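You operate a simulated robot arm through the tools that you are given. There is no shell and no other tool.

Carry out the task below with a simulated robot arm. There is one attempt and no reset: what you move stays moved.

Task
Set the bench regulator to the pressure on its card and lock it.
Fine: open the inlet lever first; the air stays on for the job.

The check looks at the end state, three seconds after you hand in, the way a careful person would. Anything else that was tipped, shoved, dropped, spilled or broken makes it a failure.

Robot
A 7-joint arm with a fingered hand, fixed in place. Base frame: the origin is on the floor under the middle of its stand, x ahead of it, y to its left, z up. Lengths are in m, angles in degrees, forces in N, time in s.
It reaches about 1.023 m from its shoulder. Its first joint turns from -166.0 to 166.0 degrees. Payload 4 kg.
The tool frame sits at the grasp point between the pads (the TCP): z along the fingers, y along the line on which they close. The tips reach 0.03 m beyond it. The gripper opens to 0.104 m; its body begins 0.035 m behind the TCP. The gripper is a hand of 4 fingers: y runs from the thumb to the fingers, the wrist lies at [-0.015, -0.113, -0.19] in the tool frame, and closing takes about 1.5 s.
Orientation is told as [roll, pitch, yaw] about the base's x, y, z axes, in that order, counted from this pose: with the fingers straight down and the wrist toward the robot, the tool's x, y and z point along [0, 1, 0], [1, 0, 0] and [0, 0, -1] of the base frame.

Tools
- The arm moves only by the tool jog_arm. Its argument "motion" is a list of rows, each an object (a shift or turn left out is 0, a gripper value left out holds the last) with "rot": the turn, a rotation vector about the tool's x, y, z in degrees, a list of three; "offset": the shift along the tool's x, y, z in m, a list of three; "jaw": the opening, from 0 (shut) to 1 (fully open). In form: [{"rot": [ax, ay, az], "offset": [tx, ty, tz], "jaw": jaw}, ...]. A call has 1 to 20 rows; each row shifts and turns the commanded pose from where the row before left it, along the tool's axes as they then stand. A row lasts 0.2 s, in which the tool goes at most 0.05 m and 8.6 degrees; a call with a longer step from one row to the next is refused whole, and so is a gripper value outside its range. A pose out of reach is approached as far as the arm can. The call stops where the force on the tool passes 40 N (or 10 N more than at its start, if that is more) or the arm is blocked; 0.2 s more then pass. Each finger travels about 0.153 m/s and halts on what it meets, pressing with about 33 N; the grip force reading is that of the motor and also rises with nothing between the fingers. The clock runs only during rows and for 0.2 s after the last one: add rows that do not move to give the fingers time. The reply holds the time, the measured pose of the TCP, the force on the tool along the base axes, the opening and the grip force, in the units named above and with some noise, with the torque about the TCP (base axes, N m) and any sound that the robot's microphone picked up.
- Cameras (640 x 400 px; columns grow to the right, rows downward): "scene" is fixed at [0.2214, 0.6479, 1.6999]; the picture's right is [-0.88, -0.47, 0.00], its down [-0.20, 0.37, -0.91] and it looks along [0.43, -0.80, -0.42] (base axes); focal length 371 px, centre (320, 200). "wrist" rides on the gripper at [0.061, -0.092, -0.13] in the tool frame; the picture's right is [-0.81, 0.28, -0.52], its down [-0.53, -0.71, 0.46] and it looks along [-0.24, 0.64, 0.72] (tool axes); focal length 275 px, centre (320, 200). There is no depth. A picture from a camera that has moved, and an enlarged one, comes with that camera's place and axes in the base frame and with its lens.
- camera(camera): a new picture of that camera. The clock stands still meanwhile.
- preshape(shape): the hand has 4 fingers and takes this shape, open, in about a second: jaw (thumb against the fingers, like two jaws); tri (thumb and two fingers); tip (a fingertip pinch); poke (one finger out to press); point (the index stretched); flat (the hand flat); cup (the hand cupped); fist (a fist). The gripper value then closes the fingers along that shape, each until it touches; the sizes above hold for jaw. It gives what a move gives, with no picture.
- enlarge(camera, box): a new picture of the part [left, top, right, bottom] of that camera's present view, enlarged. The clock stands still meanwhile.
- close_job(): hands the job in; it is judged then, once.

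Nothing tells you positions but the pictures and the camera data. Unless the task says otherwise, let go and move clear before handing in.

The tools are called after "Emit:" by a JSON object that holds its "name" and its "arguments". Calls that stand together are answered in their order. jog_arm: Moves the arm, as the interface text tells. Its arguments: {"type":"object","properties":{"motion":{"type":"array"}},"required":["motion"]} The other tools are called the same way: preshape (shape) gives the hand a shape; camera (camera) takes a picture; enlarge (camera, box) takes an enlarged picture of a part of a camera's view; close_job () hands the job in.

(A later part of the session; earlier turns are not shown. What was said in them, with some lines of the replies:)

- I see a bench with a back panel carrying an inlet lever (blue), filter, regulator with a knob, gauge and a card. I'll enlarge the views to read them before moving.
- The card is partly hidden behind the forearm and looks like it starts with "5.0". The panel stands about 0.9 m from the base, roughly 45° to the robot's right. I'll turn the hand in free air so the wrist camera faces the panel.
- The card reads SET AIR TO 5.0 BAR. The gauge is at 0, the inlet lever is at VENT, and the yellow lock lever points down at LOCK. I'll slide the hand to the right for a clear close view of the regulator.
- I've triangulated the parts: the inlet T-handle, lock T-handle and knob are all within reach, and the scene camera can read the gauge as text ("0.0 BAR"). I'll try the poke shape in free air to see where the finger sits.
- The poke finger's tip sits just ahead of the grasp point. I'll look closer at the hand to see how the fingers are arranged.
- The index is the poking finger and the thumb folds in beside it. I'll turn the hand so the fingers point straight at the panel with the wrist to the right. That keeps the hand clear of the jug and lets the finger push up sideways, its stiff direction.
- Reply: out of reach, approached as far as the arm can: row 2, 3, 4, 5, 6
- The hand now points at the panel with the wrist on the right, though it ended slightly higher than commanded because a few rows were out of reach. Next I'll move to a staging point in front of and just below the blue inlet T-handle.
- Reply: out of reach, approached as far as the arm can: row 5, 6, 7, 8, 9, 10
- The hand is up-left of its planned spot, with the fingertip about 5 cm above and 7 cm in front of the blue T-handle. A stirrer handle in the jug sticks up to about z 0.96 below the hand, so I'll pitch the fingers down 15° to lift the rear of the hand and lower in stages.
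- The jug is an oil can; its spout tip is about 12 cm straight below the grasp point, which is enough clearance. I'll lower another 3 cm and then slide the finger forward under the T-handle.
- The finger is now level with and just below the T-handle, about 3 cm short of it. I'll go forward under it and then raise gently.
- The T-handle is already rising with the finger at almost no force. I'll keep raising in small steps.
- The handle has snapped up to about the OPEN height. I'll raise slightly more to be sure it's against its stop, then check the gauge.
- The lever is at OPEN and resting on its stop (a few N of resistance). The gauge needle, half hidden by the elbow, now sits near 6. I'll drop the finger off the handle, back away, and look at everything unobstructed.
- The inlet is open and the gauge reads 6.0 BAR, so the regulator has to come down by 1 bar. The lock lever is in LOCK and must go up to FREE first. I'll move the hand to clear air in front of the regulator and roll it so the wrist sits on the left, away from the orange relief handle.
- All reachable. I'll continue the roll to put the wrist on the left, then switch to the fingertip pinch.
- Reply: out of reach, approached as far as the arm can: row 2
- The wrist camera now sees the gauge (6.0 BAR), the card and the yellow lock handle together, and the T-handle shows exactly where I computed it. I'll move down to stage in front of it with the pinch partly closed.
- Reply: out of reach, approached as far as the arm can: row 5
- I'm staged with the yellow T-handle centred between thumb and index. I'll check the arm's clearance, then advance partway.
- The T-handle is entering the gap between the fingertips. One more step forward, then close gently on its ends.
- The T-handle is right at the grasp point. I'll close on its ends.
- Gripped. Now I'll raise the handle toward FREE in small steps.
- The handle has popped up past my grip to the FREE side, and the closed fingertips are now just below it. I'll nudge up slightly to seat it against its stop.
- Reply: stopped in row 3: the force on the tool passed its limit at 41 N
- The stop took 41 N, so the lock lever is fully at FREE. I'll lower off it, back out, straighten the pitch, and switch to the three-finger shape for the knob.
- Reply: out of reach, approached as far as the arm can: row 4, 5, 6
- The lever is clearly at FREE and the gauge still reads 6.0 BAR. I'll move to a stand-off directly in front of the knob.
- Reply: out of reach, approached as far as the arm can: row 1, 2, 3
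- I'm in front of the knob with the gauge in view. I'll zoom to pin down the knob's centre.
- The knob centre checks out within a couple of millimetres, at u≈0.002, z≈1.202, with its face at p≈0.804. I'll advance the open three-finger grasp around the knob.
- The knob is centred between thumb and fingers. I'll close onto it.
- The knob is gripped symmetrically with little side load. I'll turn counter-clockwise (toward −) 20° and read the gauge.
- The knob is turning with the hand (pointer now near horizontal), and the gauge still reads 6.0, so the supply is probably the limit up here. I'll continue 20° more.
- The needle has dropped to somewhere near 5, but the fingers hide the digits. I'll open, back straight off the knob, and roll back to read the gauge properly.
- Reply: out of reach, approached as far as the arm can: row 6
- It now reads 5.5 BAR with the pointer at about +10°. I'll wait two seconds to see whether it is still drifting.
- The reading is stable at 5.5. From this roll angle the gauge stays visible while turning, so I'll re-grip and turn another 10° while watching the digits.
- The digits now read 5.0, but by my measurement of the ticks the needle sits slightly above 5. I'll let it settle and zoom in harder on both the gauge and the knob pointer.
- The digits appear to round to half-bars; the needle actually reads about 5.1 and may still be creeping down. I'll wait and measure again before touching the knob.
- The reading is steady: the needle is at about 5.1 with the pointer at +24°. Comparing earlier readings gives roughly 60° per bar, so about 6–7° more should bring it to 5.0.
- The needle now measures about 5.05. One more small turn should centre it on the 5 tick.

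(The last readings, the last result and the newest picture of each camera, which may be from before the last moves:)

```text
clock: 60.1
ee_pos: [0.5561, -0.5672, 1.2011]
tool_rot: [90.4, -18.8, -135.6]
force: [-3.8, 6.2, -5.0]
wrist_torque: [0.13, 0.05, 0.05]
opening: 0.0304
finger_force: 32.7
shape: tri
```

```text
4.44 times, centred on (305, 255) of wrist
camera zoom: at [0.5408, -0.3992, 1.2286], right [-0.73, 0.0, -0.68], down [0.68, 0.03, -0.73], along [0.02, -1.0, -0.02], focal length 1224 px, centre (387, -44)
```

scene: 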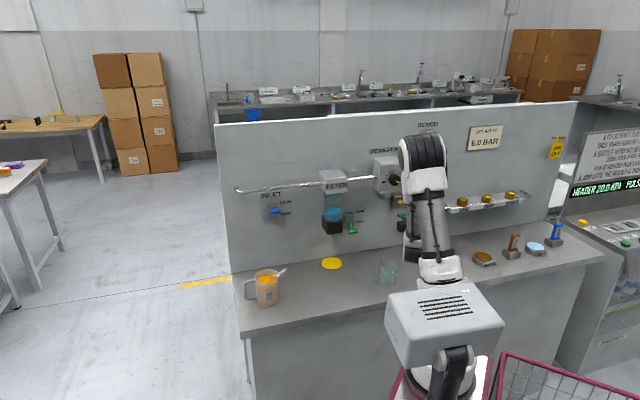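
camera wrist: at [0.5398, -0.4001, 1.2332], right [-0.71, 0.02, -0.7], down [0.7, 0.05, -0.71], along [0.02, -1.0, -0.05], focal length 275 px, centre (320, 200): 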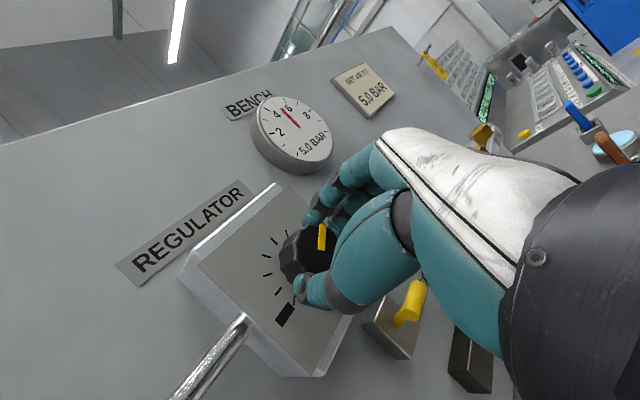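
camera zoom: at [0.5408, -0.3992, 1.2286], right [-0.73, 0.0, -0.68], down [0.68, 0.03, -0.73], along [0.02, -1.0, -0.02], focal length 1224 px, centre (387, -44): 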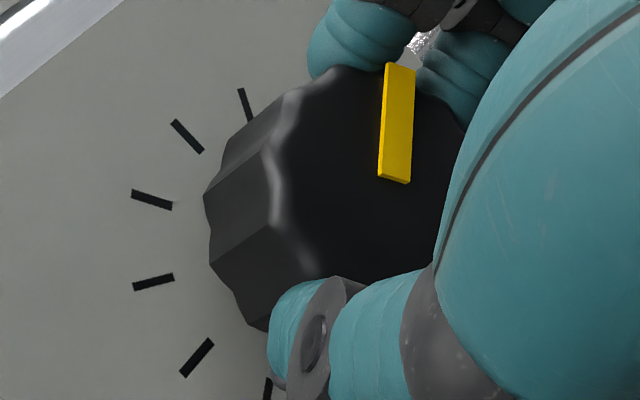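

The needle is now right at the 5 tick, within my measurement error (roughly 4.92–5.0). I'll release and back off to read it from the fixed scene camera as a second opinion.

Emit:
{"name": "jog_arm", "arguments": {"motion": [{"jaw": 0.5}, {"jaw": 1.0}, {"jaw": 1.0}, {"offset": [0, 0, -0.02]}, {"offset": [0, 0, -0.025]}, {"offset": [0, 0, -0.02]}, {"rot": [0, 0, 8]}, {"rot": [0, 0, 8]}, {"rot": [0, 0, 2.8]}, {}, {}]}}

Emit:
{"name": "enlarge", "arguments": {"camera": "scene", "box": [412, 126, 444, 162]}}

Emit:
{"name": "enlarge", "arguments": {"camera": "wrist", "box": [190, 90, 290, 190]}}

Emit:
{"name": "enlarge", "arguments": {"camera": "scene", "box": [370, 160, 430, 200]}}

```text
clock: 62.5
ee_pos: [0.5148, -0.5268, 1.204]
tool_rot: [90.5, 0.1, -135.4]
force: [1.2, -0.2, -0.4]
wrist_torque: [0.02, 0.01, 0.01]
opening: 0.1037
finger_force: 0.0
shape: tri
out of reach, approached as far as the arm can: row 6
```

```text
11.11 times, centred on (428, 144) of scene
camera zoom: at [0.2214, 0.6479, 1.6999], right [-0.88, -0.47, 0.0], down [-0.2, 0.37, -0.91], along [0.43, -0.8, -0.42], focal length 4127 px, centre (-880, 822)
```

zoom: 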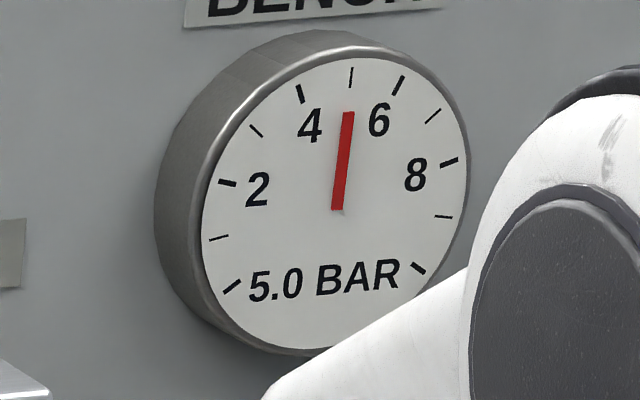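

```text
4.00 times, centred on (240, 140) of wrist
camera zoom: at [0.4895, -0.37, 1.2644], right [-0.55, 0.17, -0.81], down [0.83, 0.17, -0.53], along [0.05, -0.97, -0.24], focal length 1101 px, centre (640, 440)
```

zoom: 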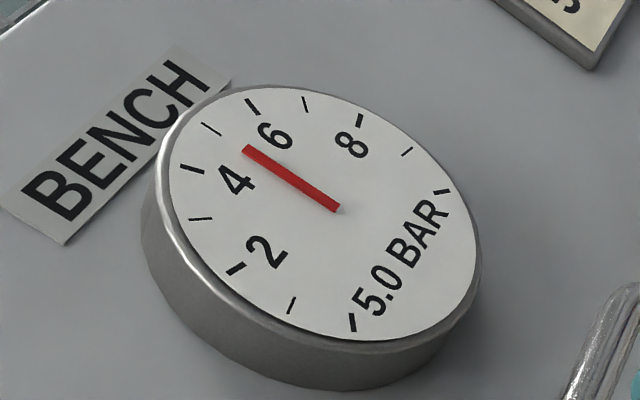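

```text
10.00 times, centred on (400, 180) of scene
camera zoom: at [0.2214, 0.6479, 1.6999], right [-0.88, -0.47, 0.0], down [-0.2, 0.37, -0.91], along [0.43, -0.8, -0.42], focal length 3714 px, centre (-480, 400)
```

zoom: 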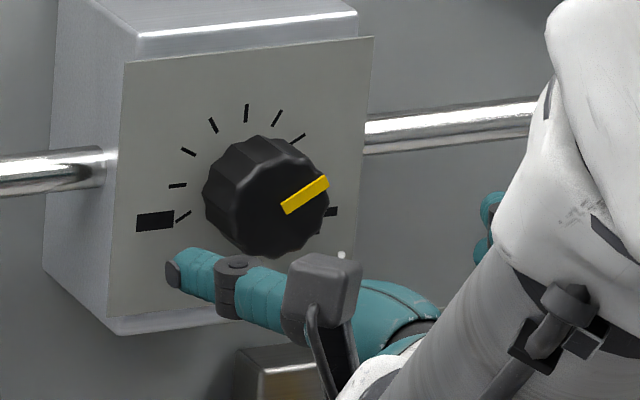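

Both views agree: the needle is at 4.96–5.0 and the digits say 5.0 BAR. Now I'll lock it: switch to the fingertip pinch and stage in front of the raised yellow handle, keeping clear of the knob.

Emit:
{"name": "preshape", "arguments": {"shape": "tip"}}

Emit:
{"name": "jog_arm", "arguments": {"motion": [{"offset": [-0.0347, 0.0198, 0.004], "jaw": 0.65}, {"offset": [-0.0347, 0.0198, 0.004]}, {"offset": [-0.0347, 0.0198, 0.004]}, {}, {}]}}

Emit:
{"name": "camera", "arguments": {"camera": "wrist"}}

Emit:
{"name": "camera", "arguments": {"camera": "scene"}}

```text
clock: 63.4
ee_pos: [0.5152, -0.5278, 1.2042]
tool_rot: [90.4, 0.1, -135.3]
force: [0.1, 0.2, 0.1]
wrist_torque: [-0.01, 0.02, 0.01]
opening: 0.1036
finger_force: 0.1
shape: tip
```

```text
clock: 64.6
ee_pos: [0.4828, -0.5782, 1.1005]
tool_rot: [90.4, 0.1, -135.5]
force: [-0.5, -0.1, -0.5]
wrist_torque: [0.01, -0.01, -0.01]
opening: 0.0679
finger_force: 0.1
shape: tip
```

```text
taken
camera wrist: at [0.4555, -0.4203, 1.1611], right [-0.55, 0.17, -0.81], down [0.83, 0.17, -0.53], along [0.05, -0.97, -0.24], focal length 275 px, centre (320, 200)
```

wrist: 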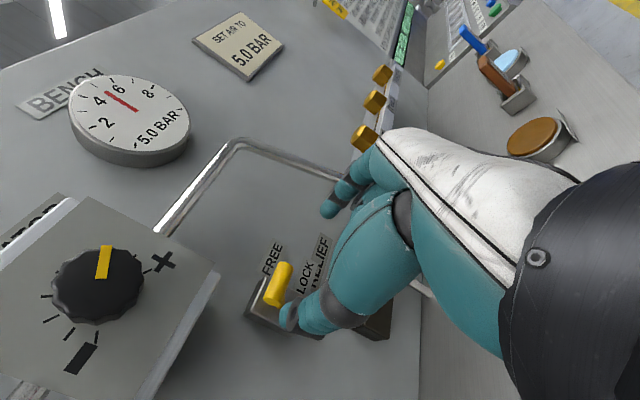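

```text
taken
```

scene: 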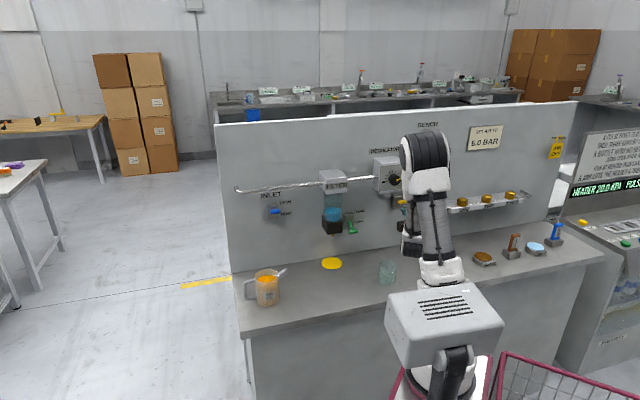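

The gauge still reads 5.0, and the yellow handle is at FREE, centred between the fingertips at z≈1.096. I'll advance in two stages, watching for contact.

Emit:
{"name": "jog_arm", "arguments": {"motion": [{"offset": [-0.002, 0, 0.028]}, {"offset": [-0.002, 0, 0.028]}, {}]}}

Emit:
{"name": "camera", "arguments": {"camera": "wrist"}}

Emit:
{"name": "enlarge", "arguments": {"camera": "scene", "box": [360, 160, 440, 220]}}

```text
clock: 65.4
ee_pos: [0.5207, -0.6168, 1.0976]
tool_rot: [90.3, 0.1, -135.5]
force: [-0.6, -0.5, 0.0]
wrist_torque: [0.02, -0.01, 0.0]
opening: 0.0681
finger_force: 0.1
shape: tip
```

```text
taken
camera wrist: at [0.4948, -0.4602, 1.1576], right [-0.55, 0.17, -0.81], down [0.83, 0.17, -0.53], along [0.05, -0.97, -0.24], focal length 275 px, centre (320, 200)
```

wrist: 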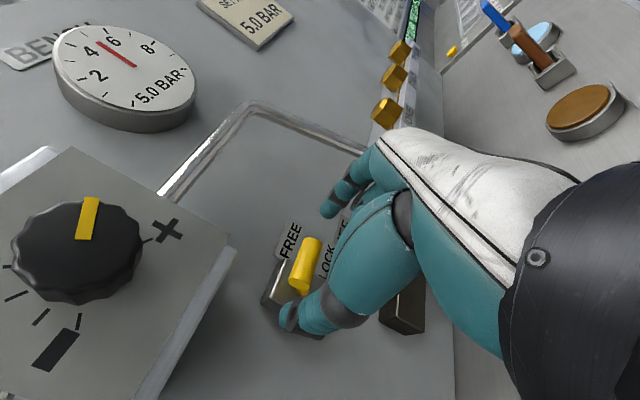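

```text
6.67 times, centred on (400, 190) of scene
camera zoom: at [0.2214, 0.6479, 1.6999], right [-0.88, -0.47, 0.0], down [-0.2, 0.37, -0.91], along [0.43, -0.8, -0.42], focal length 2476 px, centre (-213, 267)
```

zoom: 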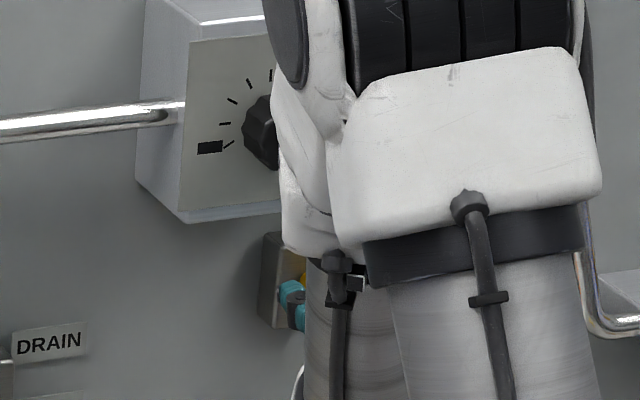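

No contact so far and the gauge is steady. I'll go the last 3 cm, then close on the handle ends.

Emit:
{"name": "jog_arm", "arguments": {"motion": [{"offset": [-0.001, -0.0005, 0.03]}, {}, {"jaw": 0.4}, {"jaw": 0.2}, {"jaw": 0.15}, {}]}}

Emit:
{"name": "camera", "arguments": {"camera": "wrist"}}

```text
clock: 66.8
ee_pos: [0.5424, -0.6373, 1.0982]
tool_rot: [90.3, 0.1, -135.4]
force: [0.1, 0.9, -0.3]
wrist_torque: [0.01, -0.02, 0.0]
opening: 0.0147
finger_force: 33.1
shape: tip
```

```text
taken
camera wrist: at [0.5165, -0.4807, 1.1583], right [-0.55, 0.17, -0.81], down [0.83, 0.17, -0.53], along [0.05, -0.97, -0.24], focal length 275 px, centre (320, 200)
```

wrist: 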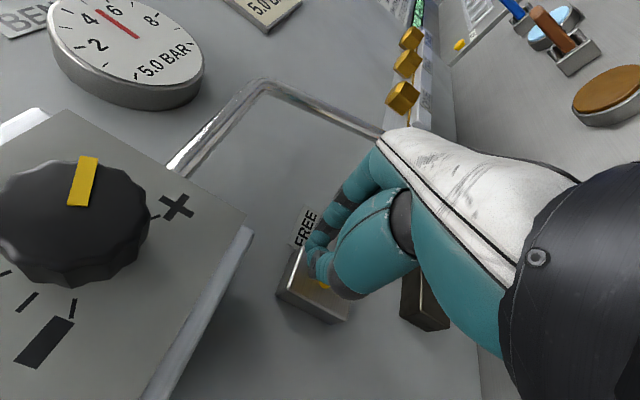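

The fingers closed to 1.5 cm without catching the handle's width, so I need a closer look at where the T-bar went.

Emit:
{"name": "enlarge", "arguments": {"camera": "wrist", "box": [265, 180, 385, 340]}}

Emit:
{"name": "enlarge", "arguments": {"camera": "scene", "box": [380, 180, 430, 230]}}

```text
2.50 times, centred on (325, 260) of wrist
camera zoom: at [0.5165, -0.4807, 1.1583], right [-0.55, 0.17, -0.81], down [0.83, 0.17, -0.53], along [0.05, -0.97, -0.24], focal length 688 px, centre (308, 50)
```

zoom: 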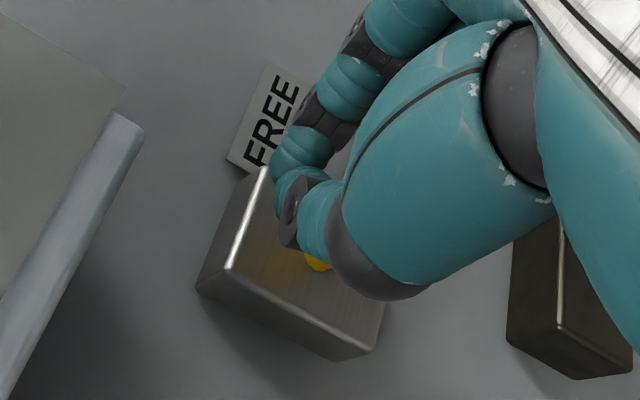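

```text
8.00 times, centred on (405, 205) of scene
camera zoom: at [0.2214, 0.6479, 1.6999], right [-0.88, -0.47, 0.0], down [-0.2, 0.37, -0.91], along [0.43, -0.8, -0.42], focal length 2971 px, centre (-360, 160)
```

zoom: 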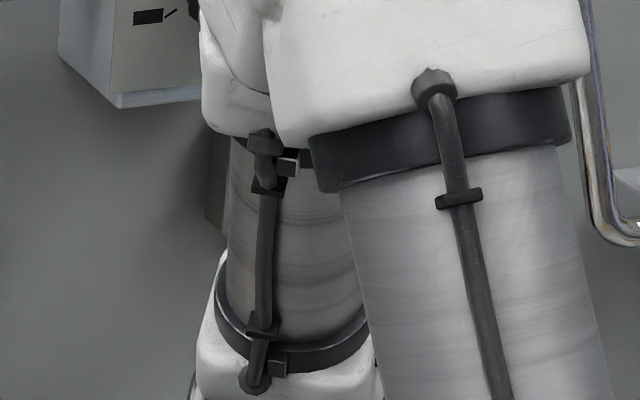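

The T-bar is no longer at FREE; closing seems to have flipped it down behind my thumb, and the gauge still says 5.0. My closed fingertips are right above it, so I'll press down gently to make sure it's seated at LOCK.

Emit:
{"name": "jog_arm", "arguments": {"motion": [{"offset": [-0.008, 0, 0]}, {"offset": [-0.008, 0, 0]}, {"offset": [-0.006, 0, 0]}, {}]}}

Emit:
{"name": "camera", "arguments": {"camera": "wrist"}}

```text
clock: 67.8
ee_pos: [0.5436, -0.6389, 1.0741]
tool_rot: [90.3, 0.0, -135.4]
force: [0.2, -1.0, -0.2]
wrist_torque: [0.0, 0.03, 0.0]
opening: 0.0149
finger_force: 33.6
shape: tip
```

```text
taken
camera wrist: at [0.5172, -0.4816, 1.1345], right [-0.55, 0.17, -0.81], down [0.83, 0.17, -0.53], along [0.05, -0.97, -0.24], focal length 275 px, centre (320, 200)
```

wrist: 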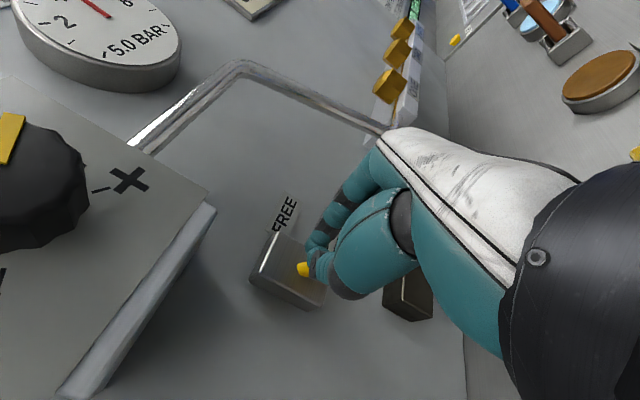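

No contact force yet at z 1.074, which fits the T-bar being lower down at LOCK. I'll continue down a little until I feel it.

Emit:
{"name": "jog_arm", "arguments": {"motion": [{"offset": [-0.005, 0, 0]}, {"offset": [-0.004, 0, 0]}, {}]}}

Emit:
{"name": "enlarge", "arguments": {"camera": "wrist", "box": [235, 180, 395, 340]}}

```text
clock: 68.6
ee_pos: [0.5434, -0.6392, 1.0646]
tool_rot: [90.3, 0.0, -135.4]
force: [0.0, 1.1, 1.4]
wrist_torque: [-0.03, -0.02, 0.05]
opening: 0.015
finger_force: 32.8
shape: tip
```

```text
2.50 times, centred on (315, 260) of wrist
camera zoom: at [0.5183, -0.4822, 1.1254], right [-0.55, 0.17, -0.81], down [0.83, 0.17, -0.53], along [0.05, -0.97, -0.24], focal length 688 px, centre (332, 50)
```

zoom: 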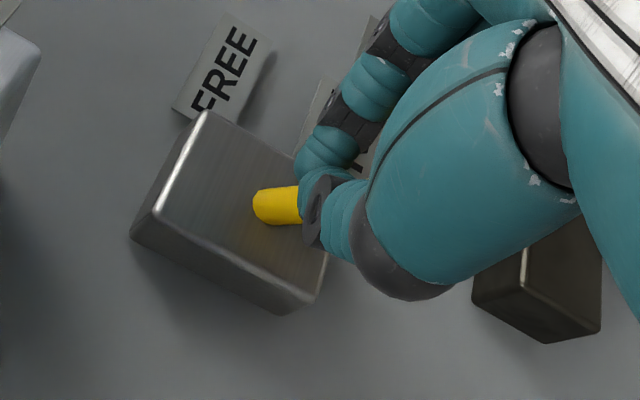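

Contact is just starting (about 1.4 N upward), with the rod pointing down toward LOCK. A few more millimetres will seat it on the stop.

Emit:
{"name": "jog_arm", "arguments": {"motion": [{"offset": [-0.004, 0, 0]}, {"offset": [-0.003, 0, 0]}, {}]}}

```text
clock: 69.4
ee_pos: [0.5426, -0.6399, 1.0606]
tool_rot: [90.8, 0.0, -135.4]
force: [-3.2, 2.1, 32.3]
wrist_torque: [-0.61, -0.54, -0.07]
opening: 0.0148
finger_force: 33.1
shape: tip
```

There's 32 N against the stop, so the handle is seated at LOCK. I'll lift off slightly and back straight out to inspect.

Emit:
{"name": "jog_arm", "arguments": {"motion": [{"offset": [0.008, 0, 0]}, {"offset": [0.006, 0, 0]}, {"offset": [0, 0, -0.025]}, {"offset": [0, 0, -0.03]}, {"offset": [0, 0, -0.03]}, {}]}}

Emit:
{"name": "camera", "arguments": {"camera": "wrist"}}

Emit:
{"name": "camera", "arguments": {"camera": "scene"}}

```text
clock: 70.8
ee_pos: [0.4847, -0.579, 1.0712]
tool_rot: [90.3, 0.2, -135.4]
force: [0.5, -0.2, -0.3]
wrist_torque: [0.0, 0.03, -0.02]
opening: 0.0139
finger_force: 33.5
shape: tip
```

```text
taken
camera wrist: at [0.4589, -0.4217, 1.1316], right [-0.55, 0.17, -0.81], down [0.83, 0.17, -0.53], along [0.05, -0.97, -0.24], focal length 275 px, centre (320, 200)
```

wrist: 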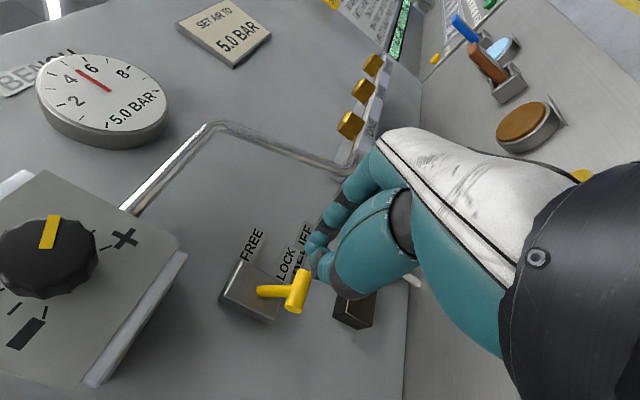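

```text
taken
```

scene: 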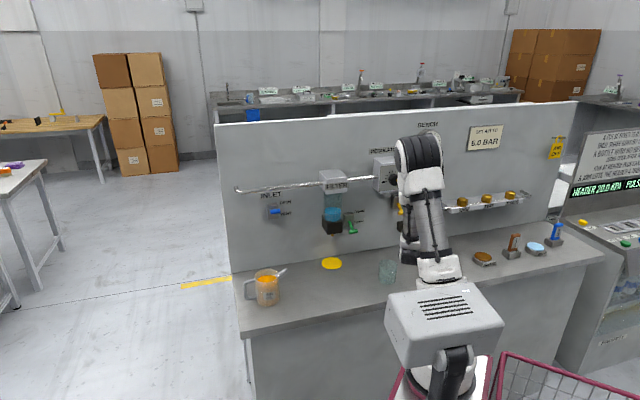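

The handle is back exactly at its LOCK position and the gauge reads 5.0 BAR. I'll move the hand right and up, clear of the panel fittings, for a final check.

Emit:
{"name": "jog_arm", "arguments": {"motion": [{"offset": [0, 0.04, -0.003]}, {"offset": [0, 0.04, -0.003]}, {"offset": [0, 0.04, -0.003]}, {"offset": [0.045, 0, -0.005]}, {"offset": [0.045, 0, -0.005]}, {"offset": [0.045, 0, -0.005]}, {"offset": [0.045, 0, -0.005]}, {"offset": [0.045, 0, -0.005]}, {}]}}

Emit:
{"name": "camera", "arguments": {"camera": "scene"}}

Emit:
{"name": "camera", "arguments": {"camera": "wrist"}}

```text
clock: 72.8
ee_pos: [0.3733, -0.6396, 1.2949]
tool_rot: [90.3, 0.1, -135.5]
force: [-0.3, 0.2, 0.1]
wrist_torque: [0.01, 0.01, -0.01]
opening: 0.0137
finger_force: 32.8
shape: tip
```

```text
taken
```

scene: 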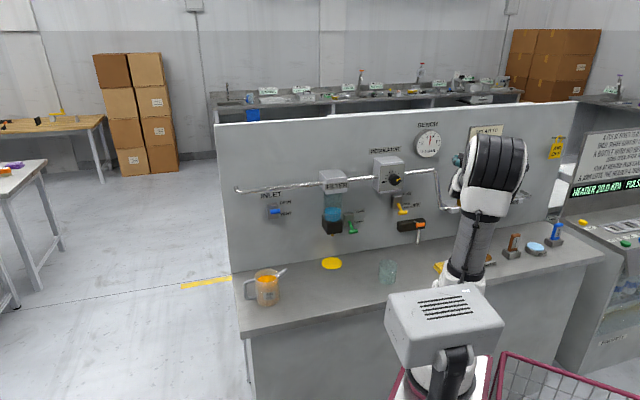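

```text
taken
camera wrist: at [0.3471, -0.4823, 1.3561], right [-0.55, 0.17, -0.81], down [0.83, 0.17, -0.53], along [0.05, -0.97, -0.24], focal length 275 px, centre (320, 200)
```

wrist: 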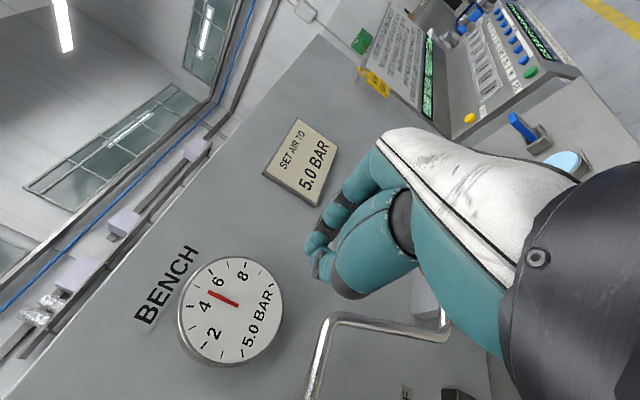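

Emit:
{"name": "enlarge", "arguments": {"camera": "scene", "box": [412, 126, 444, 162]}}

Emit:
{"name": "enlarge", "arguments": {"camera": "scene", "box": [360, 150, 440, 240]}}

Emit:
{"name": "enlarge", "arguments": {"camera": "scene", "box": [240, 180, 360, 250]}}

Emit:
{"name": "enlarge", "arguments": {"camera": "wrist", "box": [170, 250, 290, 370]}}

```text
11.11 times, centred on (428, 144) of scene
camera zoom: at [0.2214, 0.6479, 1.6999], right [-0.88, -0.47, 0.0], down [-0.2, 0.37, -0.91], along [0.43, -0.8, -0.42], focal length 4127 px, centre (-880, 822)
```

zoom: 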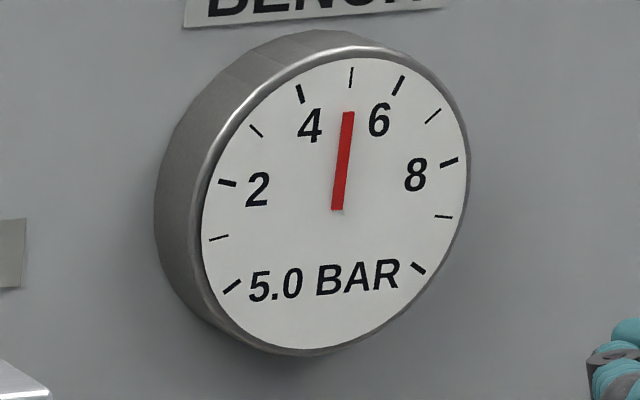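

```text
4.44 times, centred on (400, 195) of scene
camera zoom: at [0.2214, 0.6479, 1.6999], right [-0.88, -0.47, 0.0], down [-0.2, 0.37, -0.91], along [0.43, -0.8, -0.42], focal length 1651 px, centre (-36, 222)
```

zoom: 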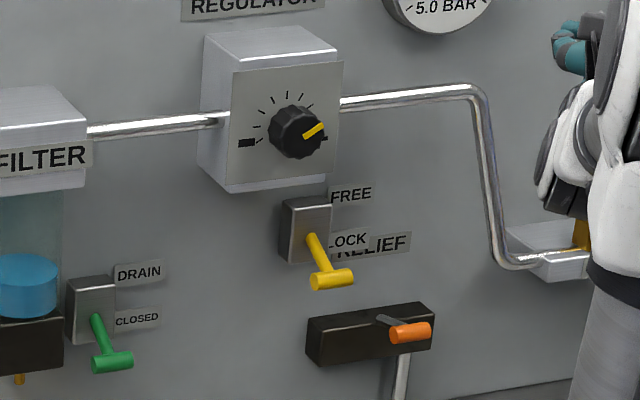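

```text
5.33 times, centred on (300, 215) of scene
camera zoom: at [0.2214, 0.6479, 1.6999], right [-0.88, -0.47, 0.0], down [-0.2, 0.37, -0.91], along [0.43, -0.8, -0.42], focal length 1981 px, centre (427, 120)
```

zoom: 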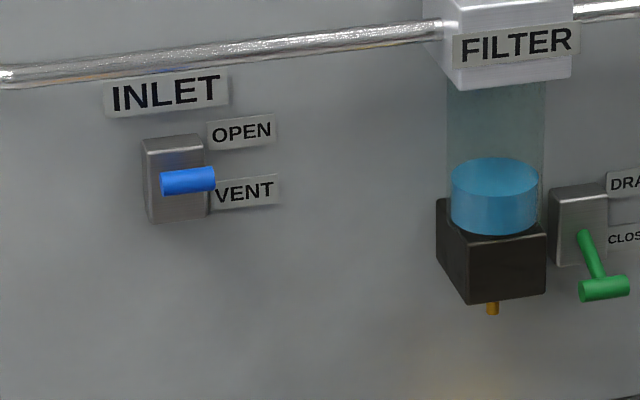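

```text
3.33 times, centred on (230, 310) of wrist
camera zoom: at [0.3471, -0.4823, 1.3561], right [-0.55, 0.17, -0.81], down [0.83, 0.17, -0.53], along [0.05, -0.97, -0.24], focal length 918 px, centre (620, -167)
```

zoom: 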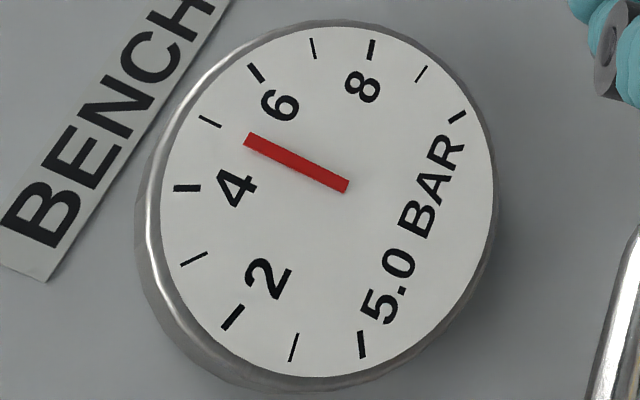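

Final check:
- **Gauge:** reads 5.0 BAR, with the needle on the 5 tick.
- **Levers:** the lock handle is fully down at LOCK and the inlet handle is up at OPEN.
- **Surroundings:** the drain, relief, oil can and bench items are where they were.

The hand is clear of everything, so I'm handing in.

Emit:
{"name": "close_job", "arguments": {}}

```text
The job is handed in.
```

The bench regulator is set to 5.0 BAR, as its card says, and locked. The air is still on.

- **Inlet:** I opened the inlet lever first, and the gauge came up to 6.0 BAR.
- **Pressure:** I moved the lock to FREE and turned the knob down. The gauge display reads 5.0 BAR, though it seems to show only half-bar steps. By the needle, I measured about 4.96–5.0.
- **Lock:** The lever is pressed down against its stop at LOCK, and the gauge reading did not change when it went over.

I did not touch the drain, relief handle or bench items, and they looked unmoved in the last pictures. The hand is clear of the panel.
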